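You operate a simulated robot arm through the tools that you are given. There is no shell and no other tool. Be economical: measure what you need, move in short steps, check, and stop when the job is done.

The job below is to be done with a simulated two-armed robot. You get a single attempt, and the scene is never put back.

TASK
Screw the lid back on the blue jar.

The check looks at the end state, three seconds after you hand in, the way a careful person would. Anything else that was tipped, shoved, dropped, spilled or broken makes it a failure. Lids that push on must go on centred and level and be pressed home; caps that screw on are set level and turned clockwise until they are tight.

THE ROBOT
Two 7-joint arms with two-finger parallel grippers on one trunk, on a base that drives. Base frame: it is fixed to the floor where the robot stands at the start and does not move with it; the origin is under the middle of the robot, x ahead of it, y to its left, z up. Readings come in m, degrees, newtons and seconds.
The left shoulder is at the start at [0.218, 0.171, 1.027], the right one opposite. Payload 4.4 kg a hand.
Tool frame (each hand has its own): the origin (TCP) lies between the finger pads and is the grasp point; the fingertips stand 0.023 m ahead of it; z points along the fingers, y is the line along which they close. The gripper opens to 0.094 m. The fingers are 0.038 m wide and 0.01 m thick; the gripper's body (0.054 by 0.096 m) begins 0.039 m behind the TCP.
Orientation is that of the tool frame in the base frame, as [roll, pitch, yaw] about the fixed x, y, z axes, in that order (R = Rz(yaw) Ry(pitch) Rx(roll)). With the fingers straight down and closing along the base's y, the tool's x points along the base's -x, its y along +y and its z along -z.

THE INTERFACE
- The arms move only by the tool arm_command. It takes "left_targets", "right_targets" or both (then of equal length, played together; a hand with none holds still); each is one flat list of numbers, 7 for each row, row after row: the turn, a rotation vector about the base's x, y, z in degrees, then the shift along the base's x, y, z in m, then the finger opening in m, from 0 to 0.094. In form: [ax, ay, az, tx, ty, tz, grip, ax, ay, az, tx, ty, tz, grip, ...]. A call has 1 to 20 rows; each row shifts and turns the commanded pose from where the row before left it. Rows are played at 5 a second. More than 0.05 m and 8.6 degrees between two rows, or a gripper value outside its range, and nothing of the call is played. Where a pose cannot be reached the arm comes as near as it can. A force on the tool above 40 N (or 10 N above the force at the start of the call, whichever is more), or a blocked arm, ends the call early, and 0.2 s more pass. The fingers move at their own pace (about 0.072 m/s each) and stop on an object; they squeeze with about 22 N. The grip force told is the motor's: it shows also when the fingers shut on nothing. Time passes only in rows, and 0.2 s behind the last, so rows that do not move let the fingers close. It gives the time, the measured TCP pose, the force on the tool (base axes), the opening and the grip force at its end, in the units of the frame above (readings bear some noise), with the torque about the TCP (base axes, N m) and any sound that the robot's microphone picked up.
- Cameras (640 x 400 px; columns grow to the right, rows downward): "scene" is now at [0.367, 0.0062, 1.1757]; the picture's right is [0.09, -1.00, 0.00], its down [-0.32, -0.03, -0.95] and it looks along [0.94, 0.09, -0.32] (base axes); focal length 214 px, centre (320, 200). "left" rides on the left gripper at [0.086, -0.016, -0.075] in its tool frame; the picture's right is [0.18, 0.98, 0.00], its down [-0.58, 0.11, -0.81] and it looks along [-0.79, 0.15, 0.59] (tool axes); focal length 243 px, centre (320, 200). "right" rides on the right gripper at [0.086, 0.016, -0.075] in its tool frame; the picture's right is [-0.18, 0.98, 0.00], its down [-0.58, -0.11, -0.81] and it looks along [-0.79, -0.15, 0.59] (tool axes); focal length 243 px, centre (320, 200). There is no depth. A picture from a camera that has moved, and an enlarged one, comes with that camera's place and axes in the base frame and with its lens.
- capture(camera): a new picture of that camera. No time passes.
- slide_trunk(by): slides the trunk up (or, below 0, down) by that many m; the arms and the scene camera ride with it, the base frame stays. It gives what a move gives, with no picture.
- drive_base(legs): drives the robot by 1 to 6 legs, each [ahead, left, turn to the left] in m, m and degrees, along the robot's own axes; the way and the turn of a leg run together, so that a leg with both is an arc; at most 1.5 m and 180 degrees a leg. The arms and the cameras ride along, it lands a little off, and it stops where it bumps. It gives what a move gives.
- pan_tilt(pan, tilt): turns the head with the scene camera to pan (to the left, within 80 degrees either way) and tilt (down, from -29 to 69), counted from straight ahead of the robot. It gives what a move gives.
- close_up(camera, box): a new picture of the part [left, top, right, bottom] of that camera's present view, enlarged. No time passes.
- close_job(): hands the job in; it is judged then, once.

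Go step by step. Nothing tells you exact positions but the pictures and the camera data: compare them with the known pose of the tool, close in by small moves and look again before you grip or let go. The budget is 120 turns and 92 pictures, counting those below and the enlarged ones. Unless the task says otherwise, let go and move clear before handing in.

The tools are called after "Request:" by a JSON object that holds its "name" and its "arguments". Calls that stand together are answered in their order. arm_command: Moves the arms, as the interface text tells. Its arguments: {"type":"object","properties":{"left_targets":{"type":"array"},"right_targets":{"type":"array"}},"required":[]} The other tools are called the same way: slide_trunk (by) slides the trunk up or down; drive_base (legs) drives the base; pan_tilt (pan, tilt) turns the head that bears the scene camera; capture (camera) takes a picture; close_up (camera, box) takes an enlarged picture of a part of a camera's view; close_job () hands the job in.

At the start:

```text
t: 0.0
left_position: [0.461, 0.1087, 1.0783]
left_tcp_rot: [176.0, 2.0, -179.4]
left_force: [202.9, 104.4, -175.4]
left_wrist_torque: [-2.18, -5.01, -5.53]
left_gripper_width: 0.0943
left_gripper_force: 0.0
right_position: [0.5285, -0.3475, 1.0175]
right_tcp_rot: [-180.0, 0.1, -179.9]
right_force: [-0.1, -0.3, 0.5]
right_wrist_torque: [-0.05, -0.01, 0.0]
right_gripper_width: 0.0939
right_gripper_force: 0.0
trunk travel left (down, up): [-0.05, 0.338]
robot x, y, heading: [0.0009, 0.0013, -0.0]
head pan, tilt: [-25.0, 57.3]
```

scene: 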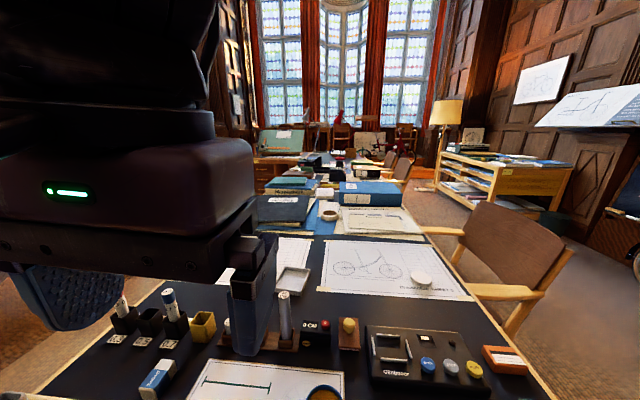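
right: 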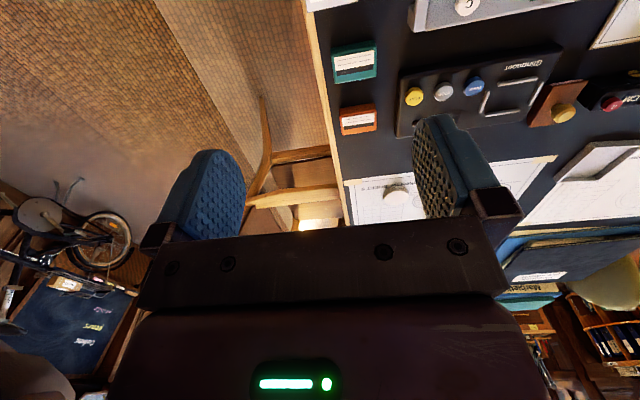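
left: 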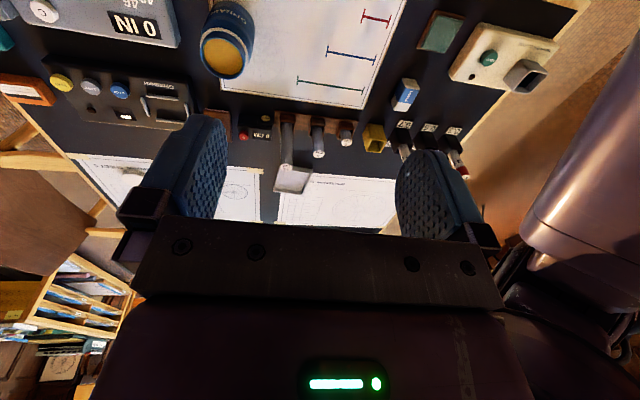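

The left gripper fills the scene camera's view and reports a large force, so it seems to be pressed against the head. I'll ease it away, forward, left and slightly down, before anything else.

Request:
{"name": "arm_command", "arguments": {"left_targets": [0, 0, 0, 0.02, 0.02, -0.01, 0.094, 0, 0, 0, 0.02, 0.03, -0.01, 0.094, 0, 0, 0, 0.02, 0.03, 0, 0.094, 0, 0, 0, 0.01, 0.03, 0, 0.094]}}

```text
t: 1.0
left_position: [0.5325, 0.2195, 1.06]
left_tcp_rot: [176.1, 2.2, -179.3]
left_force: [-0.2, -0.2, 0.9]
left_wrist_torque: [-0.03, -0.01, 0.0]
left_gripper_width: 0.0938
left_gripper_force: 0.0
right_position: [0.5282, -0.3477, 1.0174]
right_tcp_rot: [180.0, -0.1, 179.9]
right_force: [-0.4, -0.5, 0.9]
right_wrist_torque: [0.02, 0.0, 0.03]
right_gripper_width: 0.0942
right_gripper_force: 0.0
trunk travel left (down, up): [-0.05, 0.338]
robot x, y, heading: [-0.0006, 0.0002, -0.1]
head pan, tilt: [-25.0, 57.3]
```

The left hand is free now, with no force on it. Next I'll aim the head at the table.

Request:
{"name": "pan_tilt", "arguments": {"pan": 0, "tilt": 50}}

Request:
{"name": "capture", "arguments": {"camera": "scene"}}

```text
t: 1.9
left_position: [0.5323, 0.218, 1.059]
left_tcp_rot: [176.0, 2.2, -179.2]
left_force: [-0.8, -0.1, -0.4]
left_wrist_torque: [0.01, -0.02, -0.02]
left_gripper_width: 0.094
left_gripper_force: 0.1
right_position: [0.528, -0.3491, 1.0171]
right_tcp_rot: [180.0, -0.1, 180.0]
right_force: [-0.9, -0.1, -0.6]
right_wrist_torque: [0.04, -0.01, 0.01]
right_gripper_width: 0.094
right_gripper_force: 0.0
trunk travel left (down, up): [-0.05, 0.338]
robot x, y, heading: [-0.0008, 0.0026, -0.0]
head pan, tilt: [0.0, 50.0]
```

```text
88 pictures are left
camera scene: at [0.351, -0.0026, 1.1283], right [0.0, -1.0, 0.0], down [-0.77, 0.0, -0.64], along [0.64, 0.0, -0.77], focal length 214 px, centre (320, 200)
```

scene: 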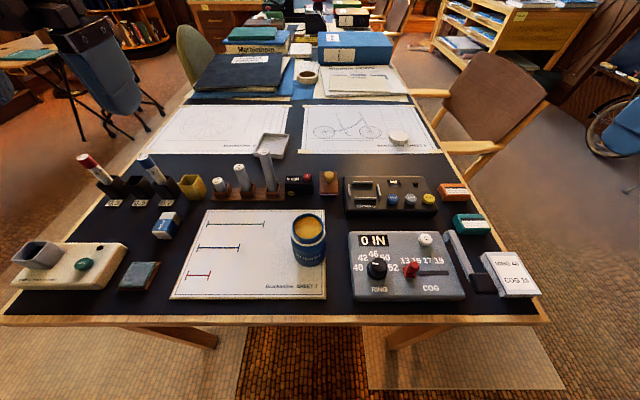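

I can see the blue jar near the front, with a yellow top surface. I'll enlarge the jar and the possible lids.

Request:
{"name": "close_up", "arguments": {"camera": "scene", "box": [240, 190, 380, 280]}}

Request:
{"name": "close_up", "arguments": {"camera": "scene", "box": [220, 110, 460, 220]}}

Request:
{"name": "close_up", "arguments": {"camera": "scene", "box": [170, 20, 450, 160]}}

```text
4.44 times, centred on (310, 235) of scene
camera zoom: at [0.351, -0.0026, 1.1283], right [0.0, -1.0, 0.0], down [-0.77, 0.0, -0.64], along [0.64, 0.0, -0.77], focal length 953 px, centre (364, 44)
```

zoom: 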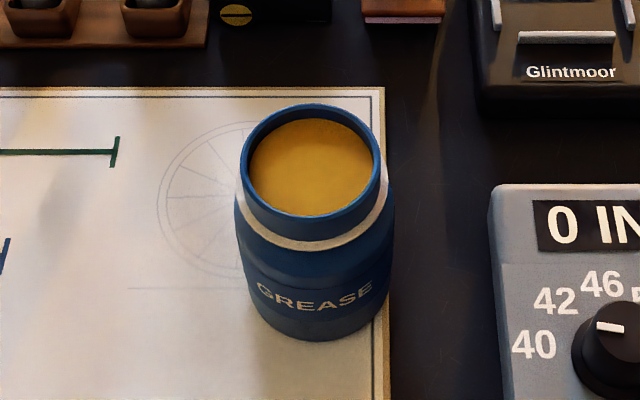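

```text
2.67 times, centred on (340, 165) of scene
camera zoom: at [0.351, -0.0026, 1.1283], right [0.0, -1.0, 0.0], down [-0.77, 0.0, -0.64], along [0.64, 0.0, -0.77], focal length 572 px, centre (267, 293)
```

zoom: 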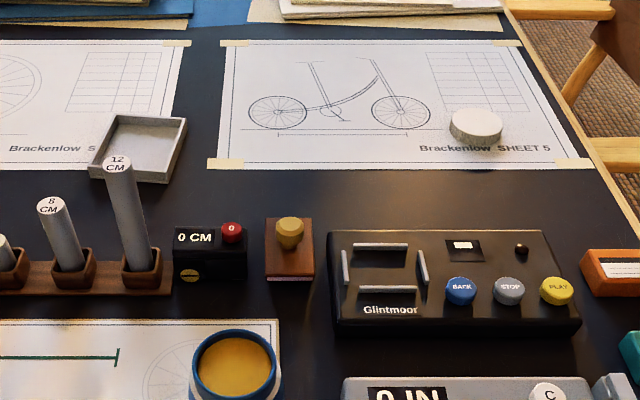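

```text
2.29 times, centred on (310, 90) of scene
camera zoom: at [0.351, -0.0026, 1.1283], right [0.0, -1.0, 0.0], down [-0.77, 0.0, -0.64], along [0.64, 0.0, -0.77], focal length 490 px, centre (343, 451)
```

zoom: 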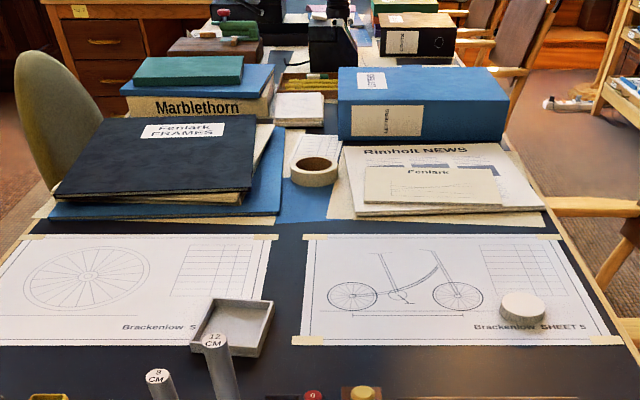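

The lid is the white disc on the right-hand sheet, at about (0.91, -0.24, 0.745). The open jar stands at about (0.54, 0.02). I'll bring the right hand above the lid for a closer look.

Request:
{"name": "arm_command", "arguments": {"right_targets": [0, 0, 0, 0.038, 0.011, -0.014, 0.094, 0, 0, 0, 0.038, 0.011, -0.014, 0.094, 0, 0, 0, 0.038, 0.011, -0.014, 0.094, 0, 0, 0, 0.038, 0.011, -0.014, 0.094, 0, 0, 0, 0.038, 0.011, -0.014, 0.094, 0, 0, 0, 0.038, 0.011, -0.014, 0.094, 0, 0, 0, 0.038, 0.011, -0.014, 0.094, 0, 0, 0, 0.038, 0.011, -0.014, 0.094, 0, 0, 0, 0.038, 0.011, -0.014, 0.094, 0, 0, 0, 0.038, 0.011, -0.014, 0.094]}}

Request:
{"name": "capture", "arguments": {"camera": "right"}}

Request:
{"name": "close_up", "arguments": {"camera": "left", "box": [100, 0, 420, 200]}}

```text
t: 4.1
left_position: [0.5328, 0.2186, 1.0593]
left_tcp_rot: [176.0, 2.1, -179.3]
left_force: [0.5, -0.5, -0.1]
left_wrist_torque: [-0.01, 0.03, 0.0]
left_gripper_width: 0.0937
left_gripper_force: 0.0
right_position: [0.8115, -0.2688, 0.9135]
right_tcp_rot: [180.0, 0.0, 179.9]
right_force: [0.1, 0.6, 0.2]
right_wrist_torque: [0.03, -0.01, -0.01]
right_gripper_width: 0.0941
right_gripper_force: 0.1
right hand out of reach, approached as far as the arm can: row 8, 9, 10
trunk travel left (down, up): [-0.05, 0.338]
robot x, y, heading: [-0.0003, -0.002, -0.1]
head pan, tilt: [0.0, 50.0]
```

```text
84 pictures are left
camera right: at [0.7262, -0.2515, 0.9878], right [0.19, 0.98, 0.0], down [0.58, -0.11, 0.81], along [0.79, -0.15, -0.59], focal length 243 px, centre (320, 200)
```

right: 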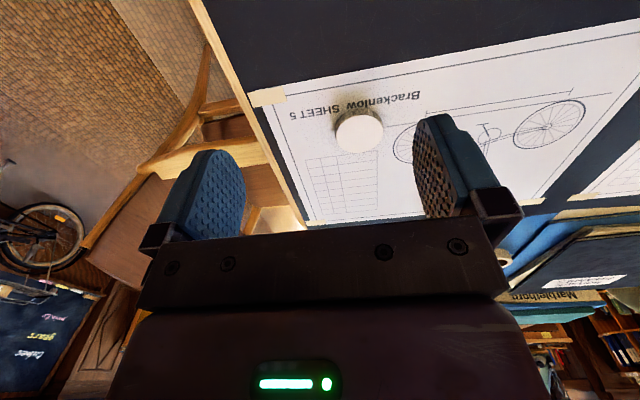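

```text
2.00 times, centred on (260, 100) of left
camera zoom: at [0.4448, 0.1968, 1.1293], right [-0.2, 0.98, 0.06], down [0.55, 0.06, 0.83], along [0.81, 0.2, -0.55], focal length 485 px, centre (440, 400)
```

zoom: 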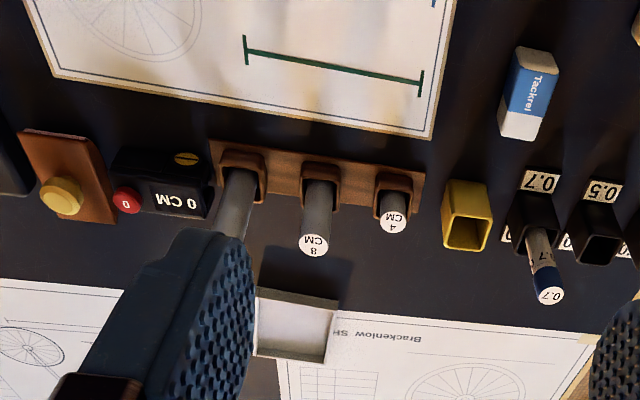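

My lid estimate holds: about (0.910, -0.239). At this height that is out of reach, so I'll go lower and further forward.

Request:
{"name": "arm_command", "arguments": {"right_targets": [0, 0, 0, 0, 0.0, -0.04, 0.094, 0, 0, 0, 0.02, 0.01, -0.03, 0.094, 0, 0, 0, 0.02, 0.01, -0.015, 0.094, 0, 0, 0, 0.02, 0.01, 0, 0.094, 0, 0, 0, 0, 0, 0, 0.094]}}

Request:
{"name": "capture", "arguments": {"camera": "right"}}

```text
t: 5.3
left_position: [0.5331, 0.2186, 1.0595]
left_tcp_rot: [176.0, 2.1, -179.2]
left_force: [0.4, 1.0, -0.8]
left_wrist_torque: [-0.03, 0.0, -0.02]
left_gripper_width: 0.0939
left_gripper_force: 0.0
right_position: [0.8127, -0.267, 0.8745]
right_tcp_rot: [180.0, 0.0, 180.0]
right_force: [-0.1, 1.4, -0.7]
right_wrist_torque: [0.0, -0.01, 0.01]
right_gripper_width: 0.0941
right_gripper_force: 0.0
right hand out of reach, approached as far as the arm can: row 2, 3, 4
trunk travel left (down, up): [-0.05, 0.338]
robot x, y, heading: [-0.0012, 0.0034, -0.0]
head pan, tilt: [0.0, 50.0]
```

```text
82 pictures are left
camera right: at [0.7252, -0.2516, 0.9486], right [0.18, 0.98, 0.0], down [0.58, -0.11, 0.81], along [0.79, -0.15, -0.59], focal length 243 px, centre (320, 200)
```

right: 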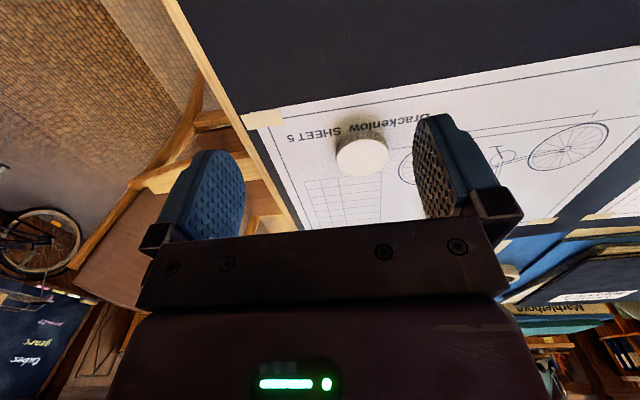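

The reach seems limited at this height, so I'll try straight down and then forward.

Request:
{"name": "arm_command", "arguments": {"right_targets": [0, 0, 0, 0, 0, -0.04, 0.094, 0, 0, 0, 0, 0, -0.025, 0.094, 0, 0, 0, 0.02, 0.005, 0, 0.094, 0, 0, 0, 0, 0, 0, 0.094]}}

```text
t: 6.3
left_position: [0.533, 0.2182, 1.06]
left_tcp_rot: [176.0, 2.1, -179.3]
left_force: [0.4, 0.9, -0.6]
left_wrist_torque: [-0.01, 0.01, 0.02]
left_gripper_width: 0.0939
left_gripper_force: 0.1
right_position: [0.8135, -0.2879, 0.824]
right_tcp_rot: [179.9, -0.1, 180.0]
right_force: [-0.5, -0.1, 0.2]
right_wrist_torque: [0.0, 0.01, 0.02]
right_gripper_width: 0.0938
right_gripper_force: 0.1
right hand out of reach, approached as far as the arm can: row 1, 3
trunk travel left (down, up): [-0.05, 0.338]
robot x, y, heading: [-0.0059, 0.0027, 0.1]
head pan, tilt: [0.0, 50.0]
```

The arm is at its limit here. I'll drive ahead about 8 cm; the hand stays well above everything on the way.

Request:
{"name": "drive_base", "arguments": {"legs": [[0.08, 0, 0]]}}

Request:
{"name": "capture", "arguments": {"camera": "right"}}

```text
t: 7.3
left_position: [0.6128, 0.2183, 1.0589]
left_tcp_rot: [176.1, 2.1, -179.2]
left_force: [0.3, 1.1, -0.2]
left_wrist_torque: [0.02, 0.02, 0.04]
left_gripper_width: 0.0939
left_gripper_force: 0.0
right_position: [0.8944, -0.2883, 0.8243]
right_tcp_rot: [180.0, 0.0, 180.0]
right_force: [-0.3, 1.0, -1.2]
right_wrist_torque: [-0.01, 0.04, -0.03]
right_gripper_width: 0.0942
right_gripper_force: 0.0
trunk travel left (down, up): [-0.05, 0.338]
robot x, y, heading: [0.0791, -0.0006, 0.1]
head pan, tilt: [0.0, 50.0]
```

```text
81 pictures are left
camera right: at [0.8064, -0.2717, 0.8983], right [0.19, 0.98, 0.0], down [0.58, -0.11, 0.81], along [0.79, -0.15, -0.59], focal length 243 px, centre (320, 200)
```

right: 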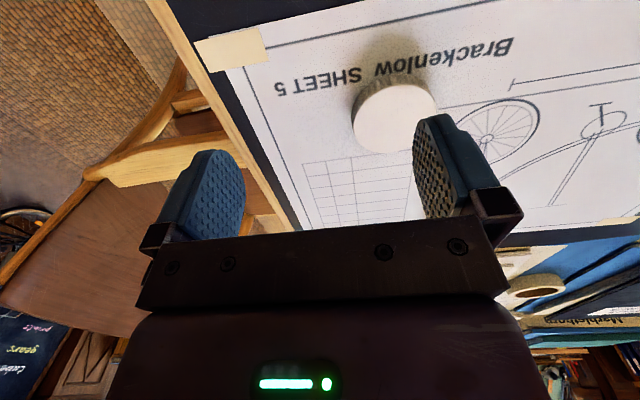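

The lid's centre comes out at (0.911, -0.240) again. I'll centre the hand over it.

Request:
{"name": "arm_command", "arguments": {"right_targets": [0, 0, 0, 0.008, 0.024, 0, 0.094, 0, 0, 0, 0.009, 0.024, 0, 0.094, 0, 0, 0, 0, 0, -0.02, 0.094, 0, 0, 0, 0, 0, 0, 0.094]}}

Request:
{"name": "capture", "arguments": {"camera": "right"}}

Request:
{"name": "capture", "arguments": {"camera": "scene"}}

```text
t: 8.3
left_position: [0.611, 0.2198, 1.061]
left_tcp_rot: [176.0, 2.3, -179.1]
left_force: [-0.4, -0.7, -0.7]
left_wrist_torque: [0.0, -0.02, 0.0]
left_gripper_width: 0.094
left_gripper_force: 0.1
right_position: [0.8754, -0.2711, 0.8038]
right_tcp_rot: [-179.9, 0.1, 179.9]
right_force: [0.5, -0.8, 0.3]
right_wrist_torque: [-0.01, -0.01, -0.02]
right_gripper_width: 0.0939
right_gripper_force: 0.0
right hand out of reach, approached as far as the arm can: row 1, 2
trunk travel left (down, up): [-0.05, 0.338]
robot x, y, heading: [0.0794, -0.0009, 0.1]
head pan, tilt: [0.0, 50.0]
```

```text
80 pictures are left
camera right: at [0.7891, -0.2544, 0.8779], right [0.19, 0.98, 0.0], down [0.58, -0.11, 0.81], along [0.79, -0.15, -0.59], focal length 243 px, centre (320, 200)
```

right: 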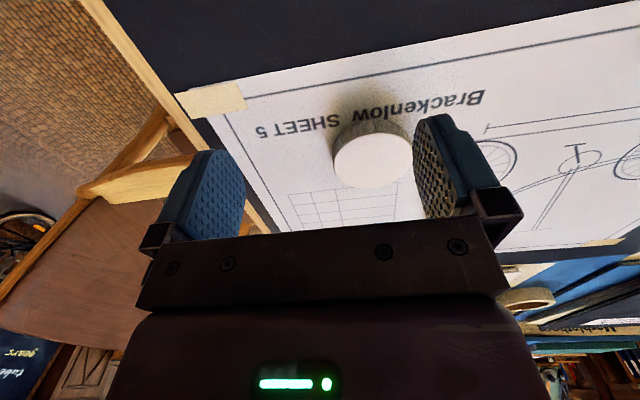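

```text
79 pictures are left
camera scene: at [0.4301, -0.0023, 1.1285], right [0.0, -1.0, 0.0], down [-0.77, 0.0, -0.64], along [0.64, 0.0, -0.77], focal length 214 px, centre (320, 200)
```

scene: 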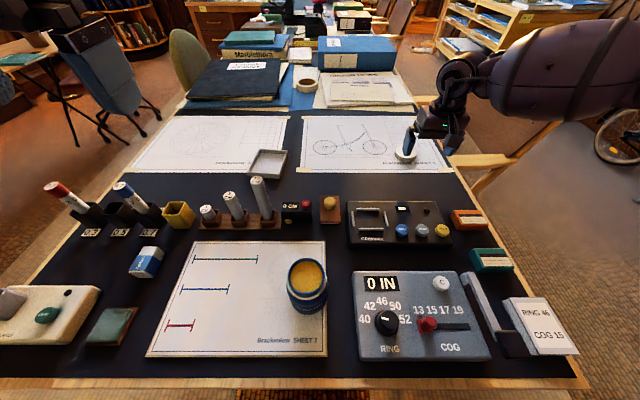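

The reach is still short by about 4 cm, so I'll drive ahead a little more.

Request:
{"name": "drive_base", "arguments": {"legs": [[0.06, 0, 0]]}}

Request:
{"name": "arm_command", "arguments": {"right_targets": [0, 0, 0, -0.012, 0.015, 0, 0.094, 0, 0, 0, -0.012, 0.015, 0, 0.094, 0, 0, 0, 0, 0, 0, 0.094]}}

Request:
{"name": "capture", "arguments": {"camera": "right"}}

```text
t: 9.3
left_position: [0.6722, 0.2192, 1.0595]
left_tcp_rot: [175.9, 2.2, -179.2]
left_force: [0.0, -1.0, 1.3]
left_wrist_torque: [-0.01, 0.01, -0.01]
left_gripper_width: 0.094
left_gripper_force: 0.2
right_position: [0.9363, -0.271, 0.8016]
right_tcp_rot: [179.9, 0.0, 179.9]
right_force: [0.3, 0.1, -0.6]
right_wrist_torque: [0.0, 0.07, 0.01]
right_gripper_width: 0.0939
right_gripper_force: 0.1
trunk travel left (down, up): [-0.05, 0.338]
robot x, y, heading: [0.1394, 0.0042, -0.1]
head pan, tilt: [0.0, 50.0]
```

```text
t: 10.1
left_position: [0.6719, 0.2195, 1.0584]
left_tcp_rot: [176.0, 2.2, -179.2]
left_force: [0.1, -0.4, -0.1]
left_wrist_torque: [0.02, -0.02, 0.04]
left_gripper_width: 0.0941
left_gripper_force: 0.1
right_position: [0.9122, -0.2408, 0.8029]
right_tcp_rot: [180.0, 0.1, 179.9]
right_force: [0.6, 0.1, -0.3]
right_wrist_torque: [0.0, -0.03, -0.01]
right_gripper_width: 0.0942
right_gripper_force: 0.2
trunk travel left (down, up): [-0.05, 0.338]
robot x, y, heading: [0.1416, -0.0014, -0.3]
head pan, tilt: [0.0, 50.0]
```

```text
78 pictures are left
camera right: at [0.8255, -0.2247, 0.8779], right [0.19, 0.98, 0.0], down [0.58, -0.11, 0.81], along [0.79, -0.15, -0.59], focal length 243 px, centre (320, 200)
```

right: 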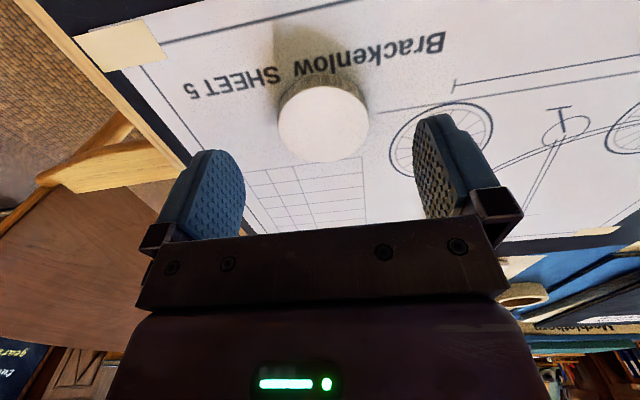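

The hand is centred over the lid, which is about 53 mm across. I'll come down in steps.

Request:
{"name": "arm_command", "arguments": {"right_targets": [0, 0, 0, 0, 0, -0.015, 0.094, 0, 0, 0, 0, 0, -0.013, 0.094, 0, 0, 0, 0, 0, 0, 0.094]}}

Request:
{"name": "close_up", "arguments": {"camera": "right", "box": [160, 40, 480, 240]}}

Request:
{"name": "close_up", "arguments": {"camera": "scene", "box": [360, 100, 520, 200]}}

```text
t: 10.9
left_position: [0.6704, 0.2186, 1.0578]
left_tcp_rot: [176.0, 2.3, -179.3]
left_force: [0.0, -0.4, 0.0]
left_wrist_torque: [0.0, 0.02, 0.0]
left_gripper_width: 0.0937
left_gripper_force: 0.1
right_position: [0.9132, -0.2471, 0.7905]
right_tcp_rot: [-179.9, 0.1, 180.0]
right_force: [-0.2, -0.4, 0.9]
right_wrist_torque: [0.0, 0.0, 0.02]
right_gripper_width: 0.0941
right_gripper_force: 0.0
right hand out of reach, approached as far as the arm can: row 1, 2
trunk travel left (down, up): [-0.05, 0.338]
robot x, y, heading: [0.1403, 0.0008, 0.1]
head pan, tilt: [0.0, 50.0]
```

```text
2.00 times, centred on (320, 140) of right
camera zoom: at [0.8259, -0.2302, 0.8649], right [0.19, 0.98, 0.0], down [0.58, -0.11, 0.81], along [0.79, -0.15, -0.59], focal length 485 px, centre (320, 320)
```

zoom: 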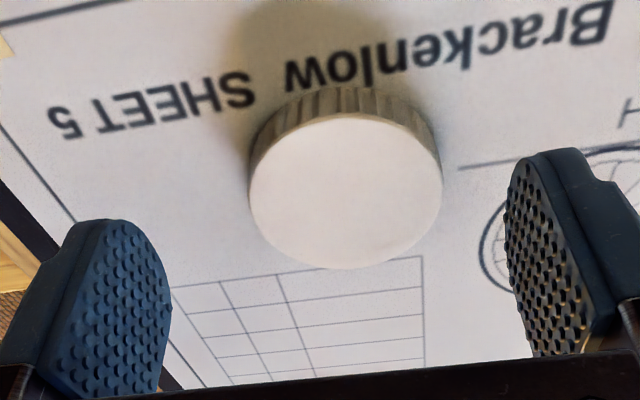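

```text
4.00 times, centred on (440, 150) of scene
camera zoom: at [0.4905, -0.002, 1.1283], right [0.0, -1.0, 0.0], down [-0.77, 0.0, -0.64], along [0.64, 0.0, -0.77], focal length 858 px, centre (-160, 400)
```

zoom: 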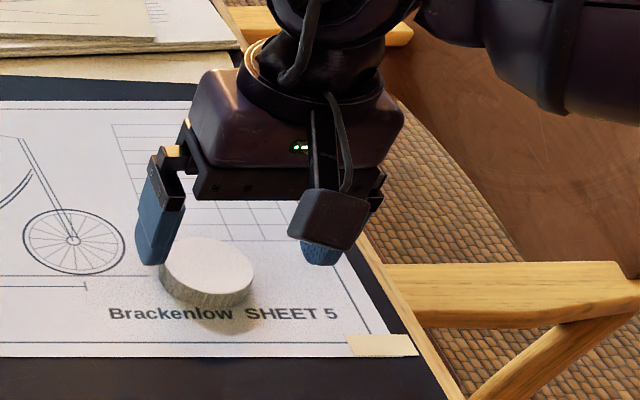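

The lid has a ribbed rim and is about 17 mm tall. The arm is at its reach limit going down, so I'll lower the trunk slightly instead.

Request:
{"name": "slide_trunk", "arguments": {"by": -0.02}}

Request:
{"name": "arm_command", "arguments": {"right_targets": [0, 0, 0, 0, 0.006, 0.003, 0.094, 0, 0, 0, 0, 0, 0, 0.094]}}

Request:
{"name": "close_up", "arguments": {"camera": "right", "box": [160, 40, 480, 240]}}

```text
t: 11.6
left_position: [0.6709, 0.2193, 1.0412]
left_tcp_rot: [176.0, 2.3, -179.2]
left_force: [0.3, 0.1, 1.3]
left_wrist_torque: [-0.04, 0.0, -0.02]
left_gripper_width: 0.0939
left_gripper_force: 0.1
right_position: [0.9123, -0.247, 0.7731]
right_tcp_rot: [-180.0, 0.2, 180.0]
right_force: [-0.1, 0.4, 0.0]
right_wrist_torque: [-0.05, -0.03, -0.02]
right_gripper_width: 0.0942
right_gripper_force: 0.2
trunk travel left (down, up): [-0.03, 0.358]
robot x, y, heading: [0.1372, -0.0011, 0.1]
head pan, tilt: [0.0, 50.0]
```

```text
t: 12.2
left_position: [0.6721, 0.2197, 1.0391]
left_tcp_rot: [176.0, 2.1, -179.2]
left_force: [-0.1, -0.1, -0.3]
left_wrist_torque: [0.0, -0.02, -0.02]
left_gripper_width: 0.0941
left_gripper_force: 0.0
right_position: [0.9126, -0.2414, 0.774]
right_tcp_rot: [180.0, 0.1, 180.0]
right_force: [-0.6, -0.3, -0.1]
right_wrist_torque: [0.03, 0.0, -0.02]
right_gripper_width: 0.0938
right_gripper_force: 0.0
trunk travel left (down, up): [-0.03, 0.358]
robot x, y, heading: [0.141, -0.0019, 0.1]
head pan, tilt: [0.0, 50.0]
```

```text
2.00 times, centred on (320, 140) of right
camera zoom: at [0.826, -0.224, 0.8488], right [0.18, 0.98, 0.0], down [0.58, -0.11, 0.81], along [0.79, -0.15, -0.59], focal length 485 px, centre (320, 320)
```

zoom: 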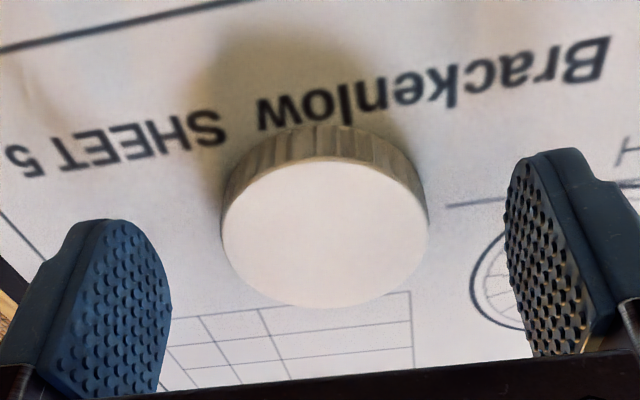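

The lid's top is at about z = 0.756, its base near 0.743, and its centre near (0.916, -0.239). I'll lower the tips to just above the base and close.

Request:
{"name": "arm_command", "arguments": {"right_targets": [0, 0, 0, 0.003, 0.002, -0.005, 0.094, 0, 0, 0, 0, 0, 0, 0.094, 0, 0, 0, 0, 0, 0, 0.07]}}

Request:
{"name": "close_up", "arguments": {"camera": "right", "box": [160, 40, 480, 240]}}

Request:
{"name": "close_up", "arguments": {"camera": "scene", "box": [360, 100, 520, 200]}}

```text
t: 13.0
left_position: [0.6722, 0.2196, 1.0404]
left_tcp_rot: [175.9, 2.1, -179.2]
left_force: [0.5, -0.2, -0.2]
left_wrist_torque: [0.0, -0.02, -0.01]
left_gripper_width: 0.0944
left_gripper_force: 0.1
right_position: [0.9153, -0.2383, 0.769]
right_tcp_rot: [-180.0, 0.0, 180.0]
right_force: [-0.3, -0.2, -0.5]
right_wrist_torque: [-0.02, 0.02, 0.0]
right_gripper_width: 0.0699
right_gripper_force: 0.0
trunk travel left (down, up): [-0.03, 0.358]
robot x, y, heading: [0.14, 0.0, 0.2]
head pan, tilt: [0.0, 50.0]
```

```text
2.00 times, centred on (320, 140) of right
camera zoom: at [0.829, -0.2215, 0.8433], right [0.19, 0.98, 0.0], down [0.58, -0.11, 0.81], along [0.79, -0.15, -0.59], focal length 485 px, centre (320, 320)
```

zoom: 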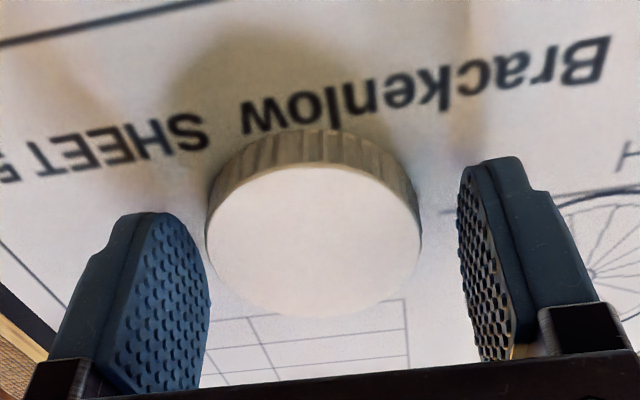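

```text
4.00 times, centred on (440, 150) of scene
camera zoom: at [0.5052, -0.002, 1.1039], right [0.0, -1.0, 0.0], down [-0.77, 0.0, -0.64], along [0.64, 0.0, -0.77], focal length 858 px, centre (-160, 400)
```

zoom: 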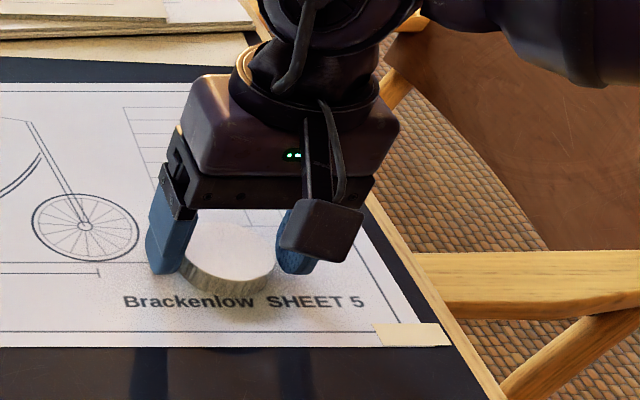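

The hand is centred and level. I'll close on the lid.

Request:
{"name": "arm_command", "arguments": {"right_targets": [0, 0, 0, 0, 0, 0, 0.06, 0, 0, 0, 0, 0, 0, 0.05, 0, 0, 0, 0, 0, 0, 0.04, 0, 0, 0, 0, 0, 0, 0.04]}}

Request:
{"name": "close_up", "arguments": {"camera": "right", "box": [160, 40, 480, 240]}}

```text
t: 14.0
left_position: [0.6706, 0.2203, 1.0382]
left_tcp_rot: [176.1, 2.1, -179.2]
left_force: [-0.7, 0.7, -0.3]
left_wrist_torque: [0.01, -0.01, 0.02]
left_gripper_width: 0.0941
left_gripper_force: 0.0
right_position: [0.9158, -0.2375, 0.7695]
right_tcp_rot: [-179.9, 0.0, 179.9]
right_force: [0.5, -0.9, 0.5]
right_wrist_torque: [-0.01, -0.01, 0.0]
right_gripper_width: 0.0549
right_gripper_force: 21.8
trunk travel left (down, up): [-0.03, 0.358]
robot x, y, heading: [0.1372, 0.0004, -0.1]
head pan, tilt: [0.0, 50.0]
```

```text
2.00 times, centred on (320, 140) of right
camera zoom: at [0.8289, -0.2214, 0.8435], right [0.18, 0.98, 0.0], down [0.58, -0.11, 0.81], along [0.79, -0.15, -0.59], focal length 485 px, centre (320, 320)
```

zoom: 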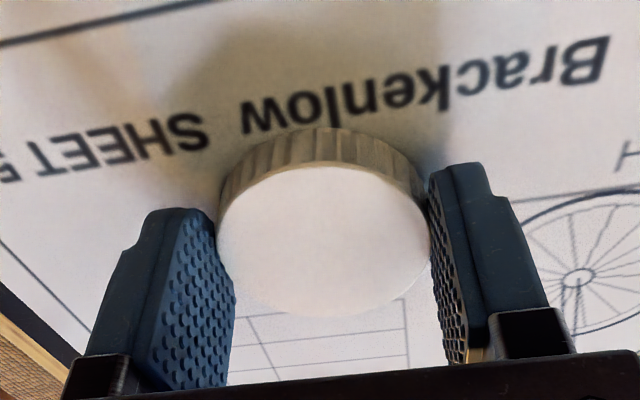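

The lid is gripped, with 54.9 mm between the fingers. I'll lift it with the trunk and check.

Request:
{"name": "slide_trunk", "arguments": {"by": 0.08}}

Request:
{"name": "capture", "arguments": {"camera": "right"}}

```text
t: 15.2
left_position: [0.6729, 0.2201, 1.1166]
left_tcp_rot: [176.0, 1.9, -179.2]
left_force: [-0.1, 0.6, -1.1]
left_wrist_torque: [-0.02, 0.01, 0.01]
left_gripper_width: 0.0941
left_gripper_force: 0.0
right_position: [0.9107, -0.2386, 0.9896]
right_tcp_rot: [-180.0, 13.5, 179.9]
right_force: [0.6, -0.2, -0.8]
right_wrist_torque: [0.01, 0.01, 0.0]
right_gripper_width: 0.0548
right_gripper_force: 22.2
trunk travel left (down, up): [-0.11, 0.278]
robot x, y, heading: [0.1367, 0.0034, 0.0]
head pan, tilt: [0.0, 50.0]
```

```text
71 pictures are left
camera right: at [0.8084, -0.2223, 1.0421], right [0.18, 0.98, 0.04], down [0.37, -0.11, 0.92], along [0.91, -0.15, -0.39], focal length 243 px, centre (320, 200)
```

right: 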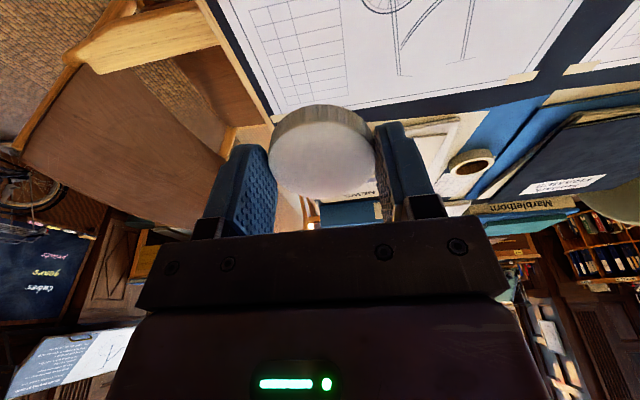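

The lid is still held, although the hand swung up and tilted 13.5° as the trunk rose. The jar top works out to about (0.55, 0.017, 0.82), so I'll back up to bring it within comfortable reach of both hands.

Request:
{"name": "drive_base", "arguments": {"legs": [[-0.21, 0, 0]]}}

Request:
{"name": "capture", "arguments": {"camera": "scene"}}

```text
t: 16.8
left_position: [0.4598, 0.217, 1.119]
left_tcp_rot: [175.9, 2.0, -179.5]
left_force: [-1.1, 0.2, -0.1]
left_wrist_torque: [0.0, -0.02, 0.02]
left_gripper_width: 0.0938
left_gripper_force: 0.0
right_position: [0.6959, -0.2421, 0.9928]
right_tcp_rot: [-179.9, 13.9, 179.7]
right_force: [-1.1, -0.9, 0.0]
right_wrist_torque: [0.03, -0.01, 0.0]
right_gripper_width: 0.0551
right_gripper_force: 21.4
trunk travel left (down, up): [-0.11, 0.278]
robot x, y, heading: [-0.074, -0.0019, -0.2]
head pan, tilt: [0.0, 50.0]
```

```text
70 pictures are left
camera scene: at [0.223, -0.0033, 1.2042], right [0.0, -1.0, 0.0], down [-0.77, 0.0, -0.64], along [0.64, 0.0, -0.77], focal length 214 px, centre (320, 200)
```

scene: 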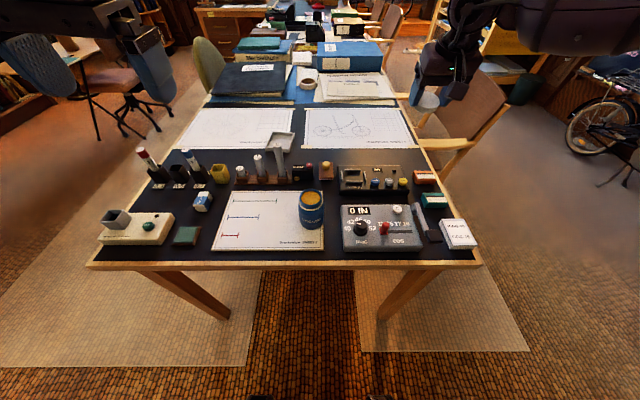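

The lid is in hand, tilted about 14°, and the jar's mouth is at about (0.549, 0.018, 0.82). I'll level the hand and carry the lid to above the jar.

Request:
{"name": "arm_command", "arguments": {"right_targets": [0, 7, 0, -0.018, 0.032, -0.008, 0.04, 0, 6.9, 0, -0.018, 0.032, -0.008, 0.04, 0, 0, 0, -0.018, 0.032, -0.008, 0.04, 0, 0, 0, -0.018, 0.032, -0.008, 0.04, 0, 0, 0, -0.018, 0.032, -0.008, 0.04, 0, 0, 0, -0.018, 0.032, -0.008, 0.04, 0, 0, 0, -0.018, 0.032, -0.008, 0.04, 0, 0, 0, -0.018, 0.032, -0.008, 0.04, 0, 0, 0, 0, 0, 0, 0.04]}}

Request:
{"name": "capture", "arguments": {"camera": "scene"}}

Request:
{"name": "capture", "arguments": {"camera": "right"}}

```text
t: 18.8
left_position: [0.4603, 0.2171, 1.1193]
left_tcp_rot: [176.0, 2.1, -179.5]
left_force: [0.4, -0.4, -0.6]
left_wrist_torque: [0.01, 0.02, -0.01]
left_gripper_width: 0.094
left_gripper_force: 0.0
right_position: [0.5698, -0.1688, 0.9758]
right_tcp_rot: [180.0, -0.1, 179.6]
right_force: [0.5, -1.0, -0.3]
right_wrist_torque: [0.0, -0.02, -0.01]
right_gripper_width: 0.055
right_gripper_force: 22.4
right hand out of reach, approached as far as the arm can: row 1, 2, 3, 4, 5, 6, 7, 8
trunk travel left (down, up): [-0.11, 0.278]
robot x, y, heading: [-0.0734, -0.0042, 0.1]
head pan, tilt: [0.0, 50.0]
```

```text
69 pictures are left
camera scene: at [0.2233, -0.0033, 1.2042], right [0.0, -1.0, 0.0], down [-0.77, 0.0, -0.64], along [0.64, 0.0, -0.77], focal length 214 px, centre (320, 200)
```

scene: 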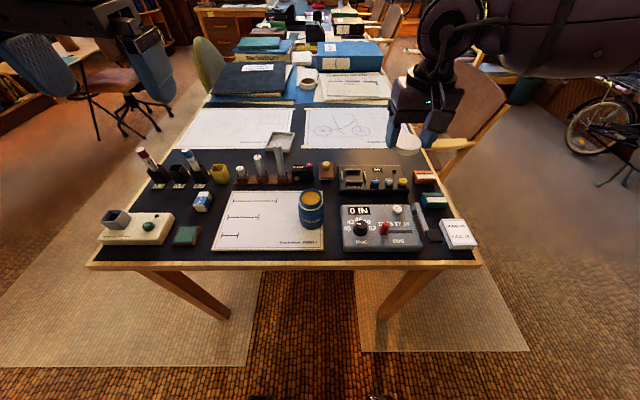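

```text
68 pictures are left
camera right: at [0.4837, -0.1515, 1.05], right [0.19, 0.98, 0.0], down [0.58, -0.11, 0.81], along [0.79, -0.15, -0.59], focal length 243 px, centre (320, 200)
```

right: 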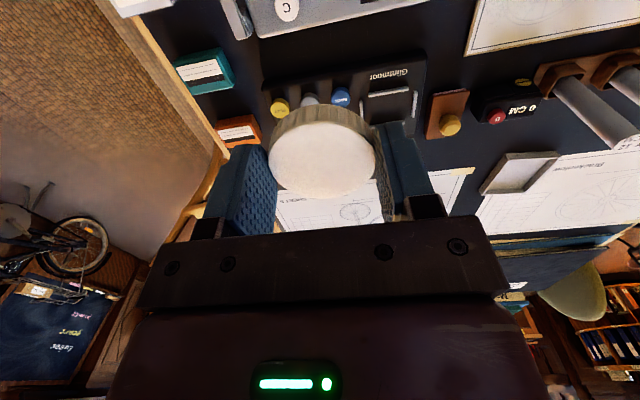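

The right arm doesn't reach inward well, so I'll shift the base left to bring the lid over the jar.

Request:
{"name": "drive_base", "arguments": {"legs": [[-0.02, 0.187, 0]]}}

Request:
{"name": "arm_command", "arguments": {"right_targets": [0, 0, 0, 0, 0, -0.04, 0.04, 0, 0, 0, 0, 0, -0.03, 0.04, 0, 0, 0, 0, 0, 0, 0.04]}}

Request:
{"name": "capture", "arguments": {"camera": "scene"}}

Request:
{"name": "capture", "arguments": {"camera": "right"}}

```text
t: 21.1
left_position: [0.4417, 0.4066, 1.1187]
left_tcp_rot: [176.0, 2.1, -179.4]
left_force: [0.0, 0.0, 0.1]
left_wrist_torque: [-0.02, -0.02, -0.01]
left_gripper_width: 0.0939
left_gripper_force: 0.1
right_position: [0.5512, 0.0203, 0.9747]
right_tcp_rot: [-179.9, 0.0, 179.6]
right_force: [-0.3, 0.1, 0.1]
right_wrist_torque: [0.01, 0.01, 0.01]
right_gripper_width: 0.0551
right_gripper_force: 22.2
trunk travel left (down, up): [-0.11, 0.278]
robot x, y, heading: [-0.0892, 0.19, -0.0]
head pan, tilt: [0.0, 50.0]
```

```text
t: 21.9
left_position: [0.4422, 0.4058, 1.1196]
left_tcp_rot: [176.0, 2.2, -179.5]
left_force: [-0.1, -0.1, -0.7]
left_wrist_torque: [0.0, 0.0, 0.02]
left_gripper_width: 0.0939
left_gripper_force: 0.0
right_position: [0.5508, 0.0042, 0.9117]
right_tcp_rot: [-180.0, 0.0, 179.6]
right_force: [-0.3, 0.6, 0.0]
right_wrist_torque: [0.0, 0.01, 0.01]
right_gripper_width: 0.0549
right_gripper_force: 22.3
right hand out of reach, approached as far as the arm can: row 1, 2
trunk travel left (down, up): [-0.11, 0.278]
robot x, y, heading: [-0.0945, 0.1901, 0.0]
head pan, tilt: [0.0, 50.0]
```

```text
67 pictures are left
camera scene: at [0.2038, 0.1866, 1.2044], right [0.0, -1.0, 0.0], down [-0.77, 0.0, -0.64], along [0.64, 0.0, -0.77], focal length 214 px, centre (320, 200)
```

scene: 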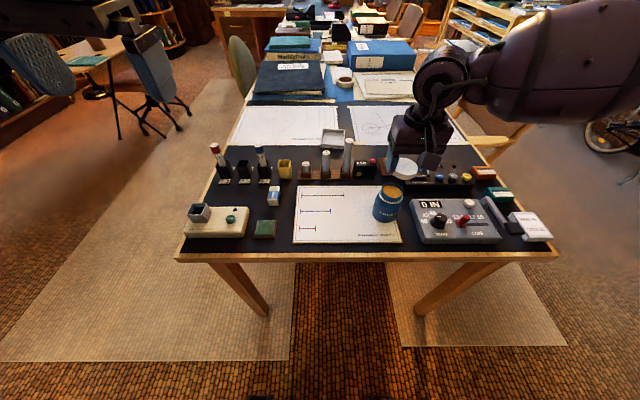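

```text
66 pictures are left
camera right: at [0.4642, 0.0227, 0.9868], right [0.19, 0.98, 0.0], down [0.58, -0.11, 0.81], along [0.79, -0.15, -0.59], focal length 243 px, centre (320, 200)
```

right: 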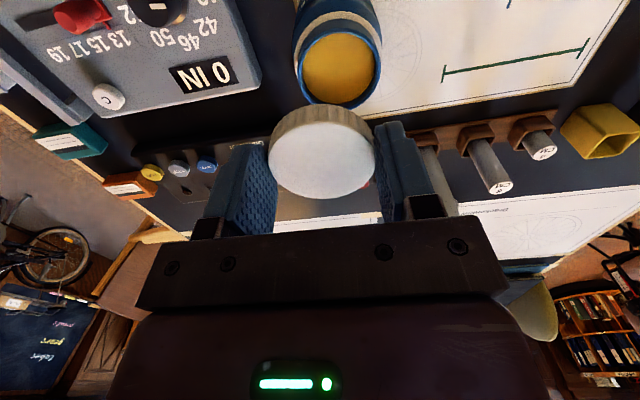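

The lid now hovers near the jar, but the arm drifts sideways as it descends. The jar's mouth is at about (0.549, 0.019). I'll test how the arm responds to small corrections.

Request:
{"name": "arm_command", "arguments": {"right_targets": [0, 0, 0, 0, 0.015, 0, 0.04, 0, 0, 0, 0, 0, -0.02, 0.04, 0, 0, 0, 0, 0, 0, 0.04]}}

```text
t: 22.7
left_position: [0.4411, 0.4066, 1.1196]
left_tcp_rot: [176.0, 2.2, -179.5]
left_force: [-0.7, -0.3, -0.8]
left_wrist_torque: [0.03, -0.01, 0.01]
left_gripper_width: 0.0939
left_gripper_force: 0.0
right_position: [0.5454, 0.0019, 0.8973]
right_tcp_rot: [-179.9, -0.1, 179.6]
right_force: [0.5, -0.2, -0.2]
right_wrist_torque: [-0.06, 0.02, 0.02]
right_gripper_width: 0.0548
right_gripper_force: 22.1
right hand out of reach, approached as far as the arm can: row 1, 2
trunk travel left (down, up): [-0.11, 0.278]
robot x, y, heading: [-0.0931, 0.1909, -0.6]
head pan, tilt: [0.0, 50.0]
```

There is a limit toward +y when the hand is low relative to the shoulder. I'll raise the hand and lower the trunk, so the arm works higher relative to its shoulder.

Request:
{"name": "arm_command", "arguments": {"right_targets": [0, 0, 0, 0, 0, 0.04, 0.04, 0, 0, 0, 0.004, 0.007, 0.04, 0.04, 0, 0, 0, 0, 0.01, 0.03, 0.04, 0, 0, 0, 0, 0, 0, 0.04]}}

Request:
{"name": "slide_trunk", "arguments": {"by": -0.1}}

```text
t: 23.7
left_position: [0.4428, 0.4065, 1.1194]
left_tcp_rot: [176.0, 2.1, -179.4]
left_force: [-0.2, -0.2, 0.3]
left_wrist_torque: [-0.05, 0.01, 0.01]
left_gripper_width: 0.094
left_gripper_force: 0.0
right_position: [0.5525, 0.0182, 1.0088]
right_tcp_rot: [-180.0, 0.0, 179.5]
right_force: [0.3, 0.5, -0.2]
right_wrist_torque: [0.01, 0.01, 0.0]
right_gripper_width: 0.055
right_gripper_force: 22.4
trunk travel left (down, up): [-0.11, 0.278]
robot x, y, heading: [-0.0937, 0.1914, -0.5]
head pan, tilt: [0.0, 50.0]
```

```text
t: 25.0
left_position: [0.44, 0.4072, 1.02]
left_tcp_rot: [176.0, 2.3, -179.6]
left_force: [-0.1, -0.3, 0.8]
left_wrist_torque: [-0.01, -0.04, 0.0]
left_gripper_width: 0.0939
left_gripper_force: 0.0
right_position: [0.5517, 0.0187, 0.9108]
right_tcp_rot: [180.0, 0.1, 179.6]
right_force: [0.4, -0.7, 0.3]
right_wrist_torque: [0.0, 0.02, 0.02]
right_gripper_width: 0.0551
right_gripper_force: 21.7
trunk travel left (down, up): [-0.01, 0.378]
robot x, y, heading: [-0.0917, 0.1895, -0.4]
head pan, tilt: [0.0, 50.0]
```

That worked: the lid is above the jar at z = 0.911. I'll measure both precisely.

Request:
{"name": "close_up", "arguments": {"camera": "right", "box": [160, 0, 480, 200]}}

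Request:
{"name": "close_up", "arguments": {"camera": "scene", "box": [320, 120, 480, 220]}}

```text
2.00 times, centred on (320, 100) of right
camera zoom: at [0.4643, 0.0354, 0.9839], right [0.19, 0.98, 0.0], down [0.58, -0.11, 0.81], along [0.79, -0.15, -0.59], focal length 485 px, centre (320, 400)
```

zoom: 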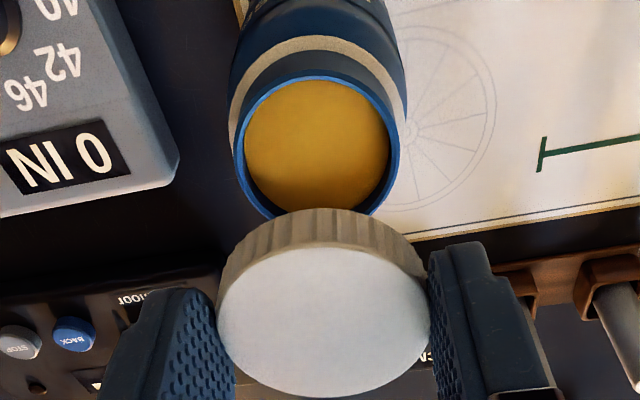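

```text
4.00 times, centred on (400, 170) of scene
camera zoom: at [0.2852, 0.1861, 1.0816], right [0.0, -1.0, 0.0], down [-0.77, 0.0, -0.64], along [0.64, 0.0, -0.77], focal length 858 px, centre (0, 320)
```

zoom: 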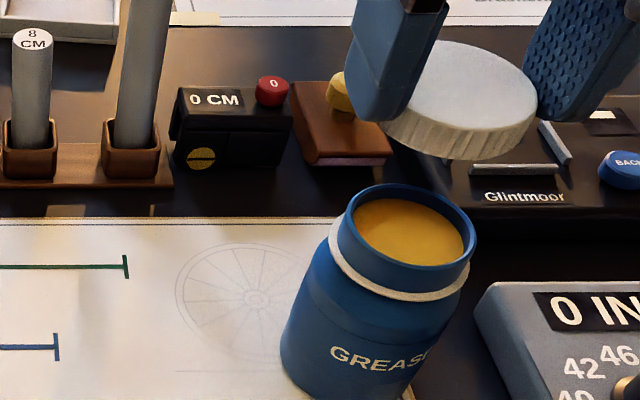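

The lid and rim sizes look close to each other, so I need sharper measurements. I'll enlarge both views.

Request:
{"name": "close_up", "arguments": {"camera": "scene", "box": [380, 120, 460, 220]}}

Request:
{"name": "close_up", "arguments": {"camera": "right", "box": [250, 0, 390, 120]}}

```text
4.00 times, centred on (420, 170) of scene
camera zoom: at [0.2852, 0.1861, 1.0816], right [0.0, -1.0, 0.0], down [-0.77, 0.0, -0.64], along [0.64, 0.0, -0.77], focal length 858 px, centre (-80, 320)
```

zoom: 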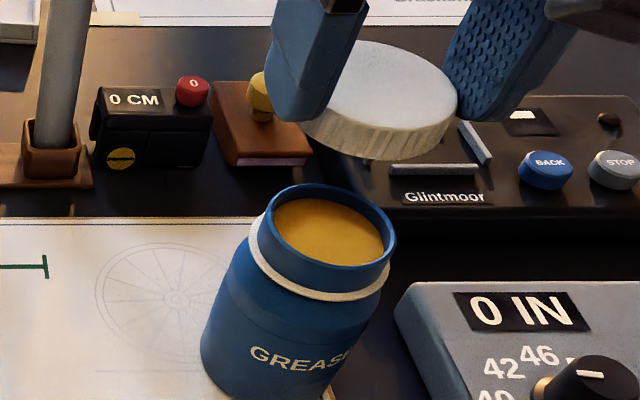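

```text
3.33 times, centred on (320, 60) of right
camera zoom: at [0.4643, 0.0354, 0.9839], right [0.19, 0.98, 0.0], down [0.58, -0.11, 0.81], along [0.79, -0.15, -0.59], focal length 809 px, centre (320, 667)
```

zoom: 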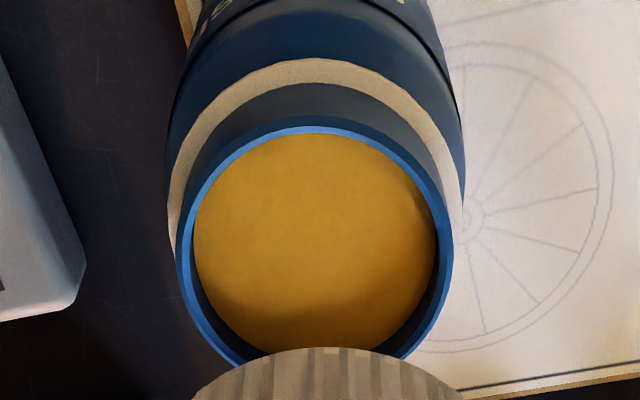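

The rim is at about (0.541, 0.019, 0.833) and the lid's centre at about (0.552, 0.020). I'll move back 11 mm, then come down to just above the rim.

Request:
{"name": "arm_command", "arguments": {"right_targets": [0, 0, 0, -0.011, 0.0, -0.015, 0.04, 0, 0, 0, 0, 0, -0.016, 0.04, 0, 0, 0, 0, 0, 0, 0.04]}}

Request:
{"name": "close_up", "arguments": {"camera": "scene", "box": [380, 120, 460, 220]}}

Request:
{"name": "close_up", "arguments": {"camera": "right", "box": [220, 40, 420, 180]}}

Request:
{"name": "capture", "arguments": {"camera": "left"}}

```text
t: 25.8
left_position: [0.4411, 0.4075, 1.0186]
left_tcp_rot: [176.0, 2.2, -179.5]
left_force: [0.0, 0.3, -0.8]
left_wrist_torque: [-0.03, 0.02, 0.0]
left_gripper_width: 0.0939
left_gripper_force: 0.1
right_position: [0.5437, 0.0175, 0.8771]
right_tcp_rot: [180.0, 0.0, 179.7]
right_force: [-0.4, -0.4, -0.3]
right_wrist_torque: [-0.03, -0.02, 0.01]
right_gripper_width: 0.0551
right_gripper_force: 22.6
trunk travel left (down, up): [-0.01, 0.378]
robot x, y, heading: [-0.0907, 0.1892, -0.3]
head pan, tilt: [0.0, 50.0]
```

```text
4.00 times, centred on (420, 170) of scene
camera zoom: at [0.2861, 0.186, 1.0811], right [0.0, -1.0, 0.0], down [-0.77, 0.0, -0.64], along [0.64, 0.0, -0.77], focal length 858 px, centre (-80, 320)
```

zoom: 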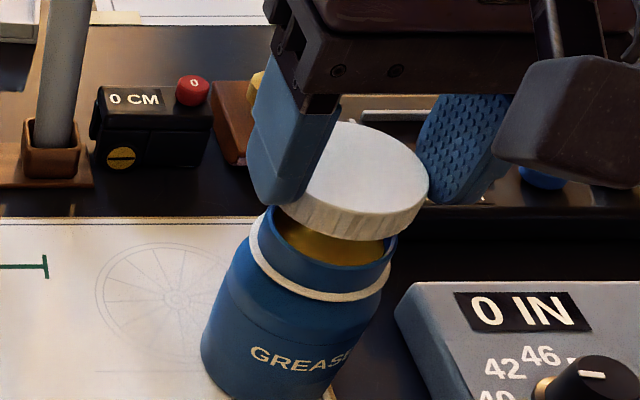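

```text
2.86 times, centred on (320, 110) of right
camera zoom: at [0.4558, 0.0352, 0.952], right [0.19, 0.98, 0.0], down [0.58, -0.11, 0.81], along [0.79, -0.15, -0.59], focal length 693 px, centre (320, 457)
```

zoom: 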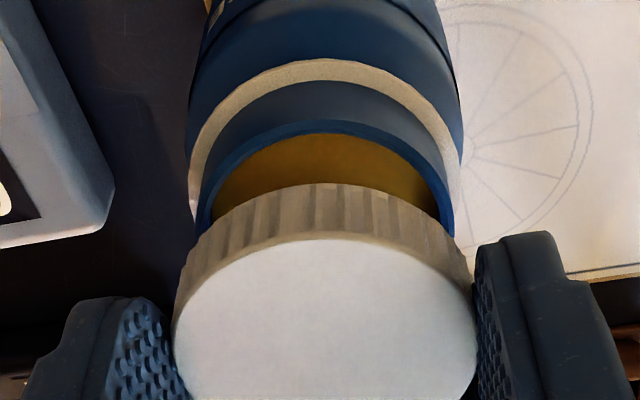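

```text
59 pictures are left
camera left: at [0.3536, 0.385, 1.0896], right [-0.19, 0.98, 0.06], down [0.55, 0.06, 0.83], along [0.81, 0.2, -0.55], focal length 243 px, centre (320, 200)
```

left: 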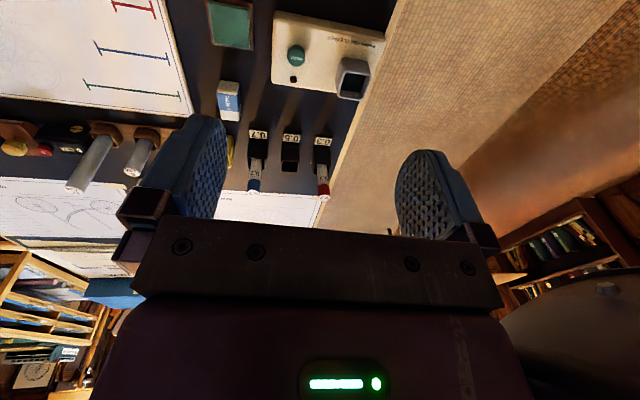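

Lid and rim are aligned to within about 2 mm. I'll move 2 mm back and come down gently, watching the force.

Request:
{"name": "arm_command", "arguments": {"right_targets": [0, 0, 0, -0.002, 0.0005, -0.008, 0.04, 0, 0, 0, 0, 0, -0.006, 0.04, 0, 0, 0, 0, 0, 0, 0.04]}}

Request:
{"name": "close_up", "arguments": {"camera": "right", "box": [220, 40, 420, 180]}}

Request:
{"name": "close_up", "arguments": {"camera": "scene", "box": [390, 140, 450, 200]}}

```text
t: 26.6
left_position: [0.441, 0.4067, 1.0206]
left_tcp_rot: [176.0, 2.2, -179.5]
left_force: [-0.6, 0.2, 0.5]
left_wrist_torque: [-0.02, -0.01, -0.01]
left_gripper_width: 0.0938
left_gripper_force: 0.1
right_position: [0.5389, 0.0188, 0.8657]
right_tcp_rot: [179.9, 0.2, 179.5]
right_force: [1.2, -4.3, 17.0]
right_wrist_torque: [-0.29, 0.24, 0.06]
right_gripper_width: 0.0549
right_gripper_force: 22.0
trunk travel left (down, up): [-0.01, 0.378]
robot x, y, heading: [-0.094, 0.1889, -0.2]
head pan, tilt: [0.0, 50.0]
```

```text
2.86 times, centred on (320, 110) of right
camera zoom: at [0.4523, 0.0366, 0.9399], right [0.19, 0.98, 0.0], down [0.58, -0.11, 0.81], along [0.79, -0.15, -0.59], focal length 693 px, centre (320, 457)
```

zoom: 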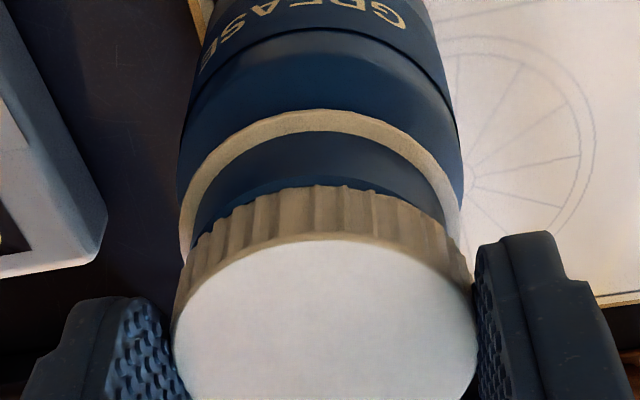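

```text
6.67 times, centred on (420, 170) of scene
camera zoom: at [0.2852, 0.186, 1.0818], right [0.0, -1.0, 0.0], down [-0.77, 0.0, -0.64], along [0.64, 0.0, -0.77], focal length 1430 px, centre (-347, 400)
```

zoom: 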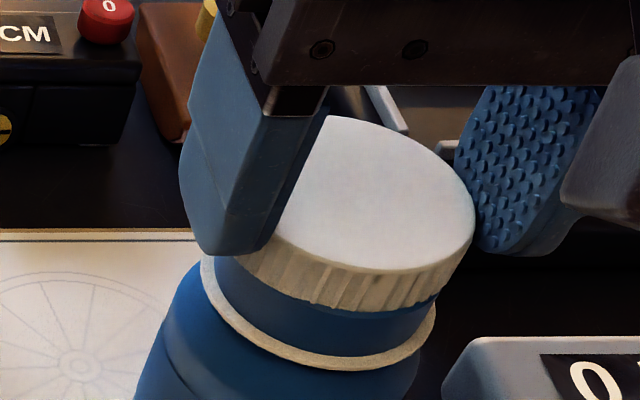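

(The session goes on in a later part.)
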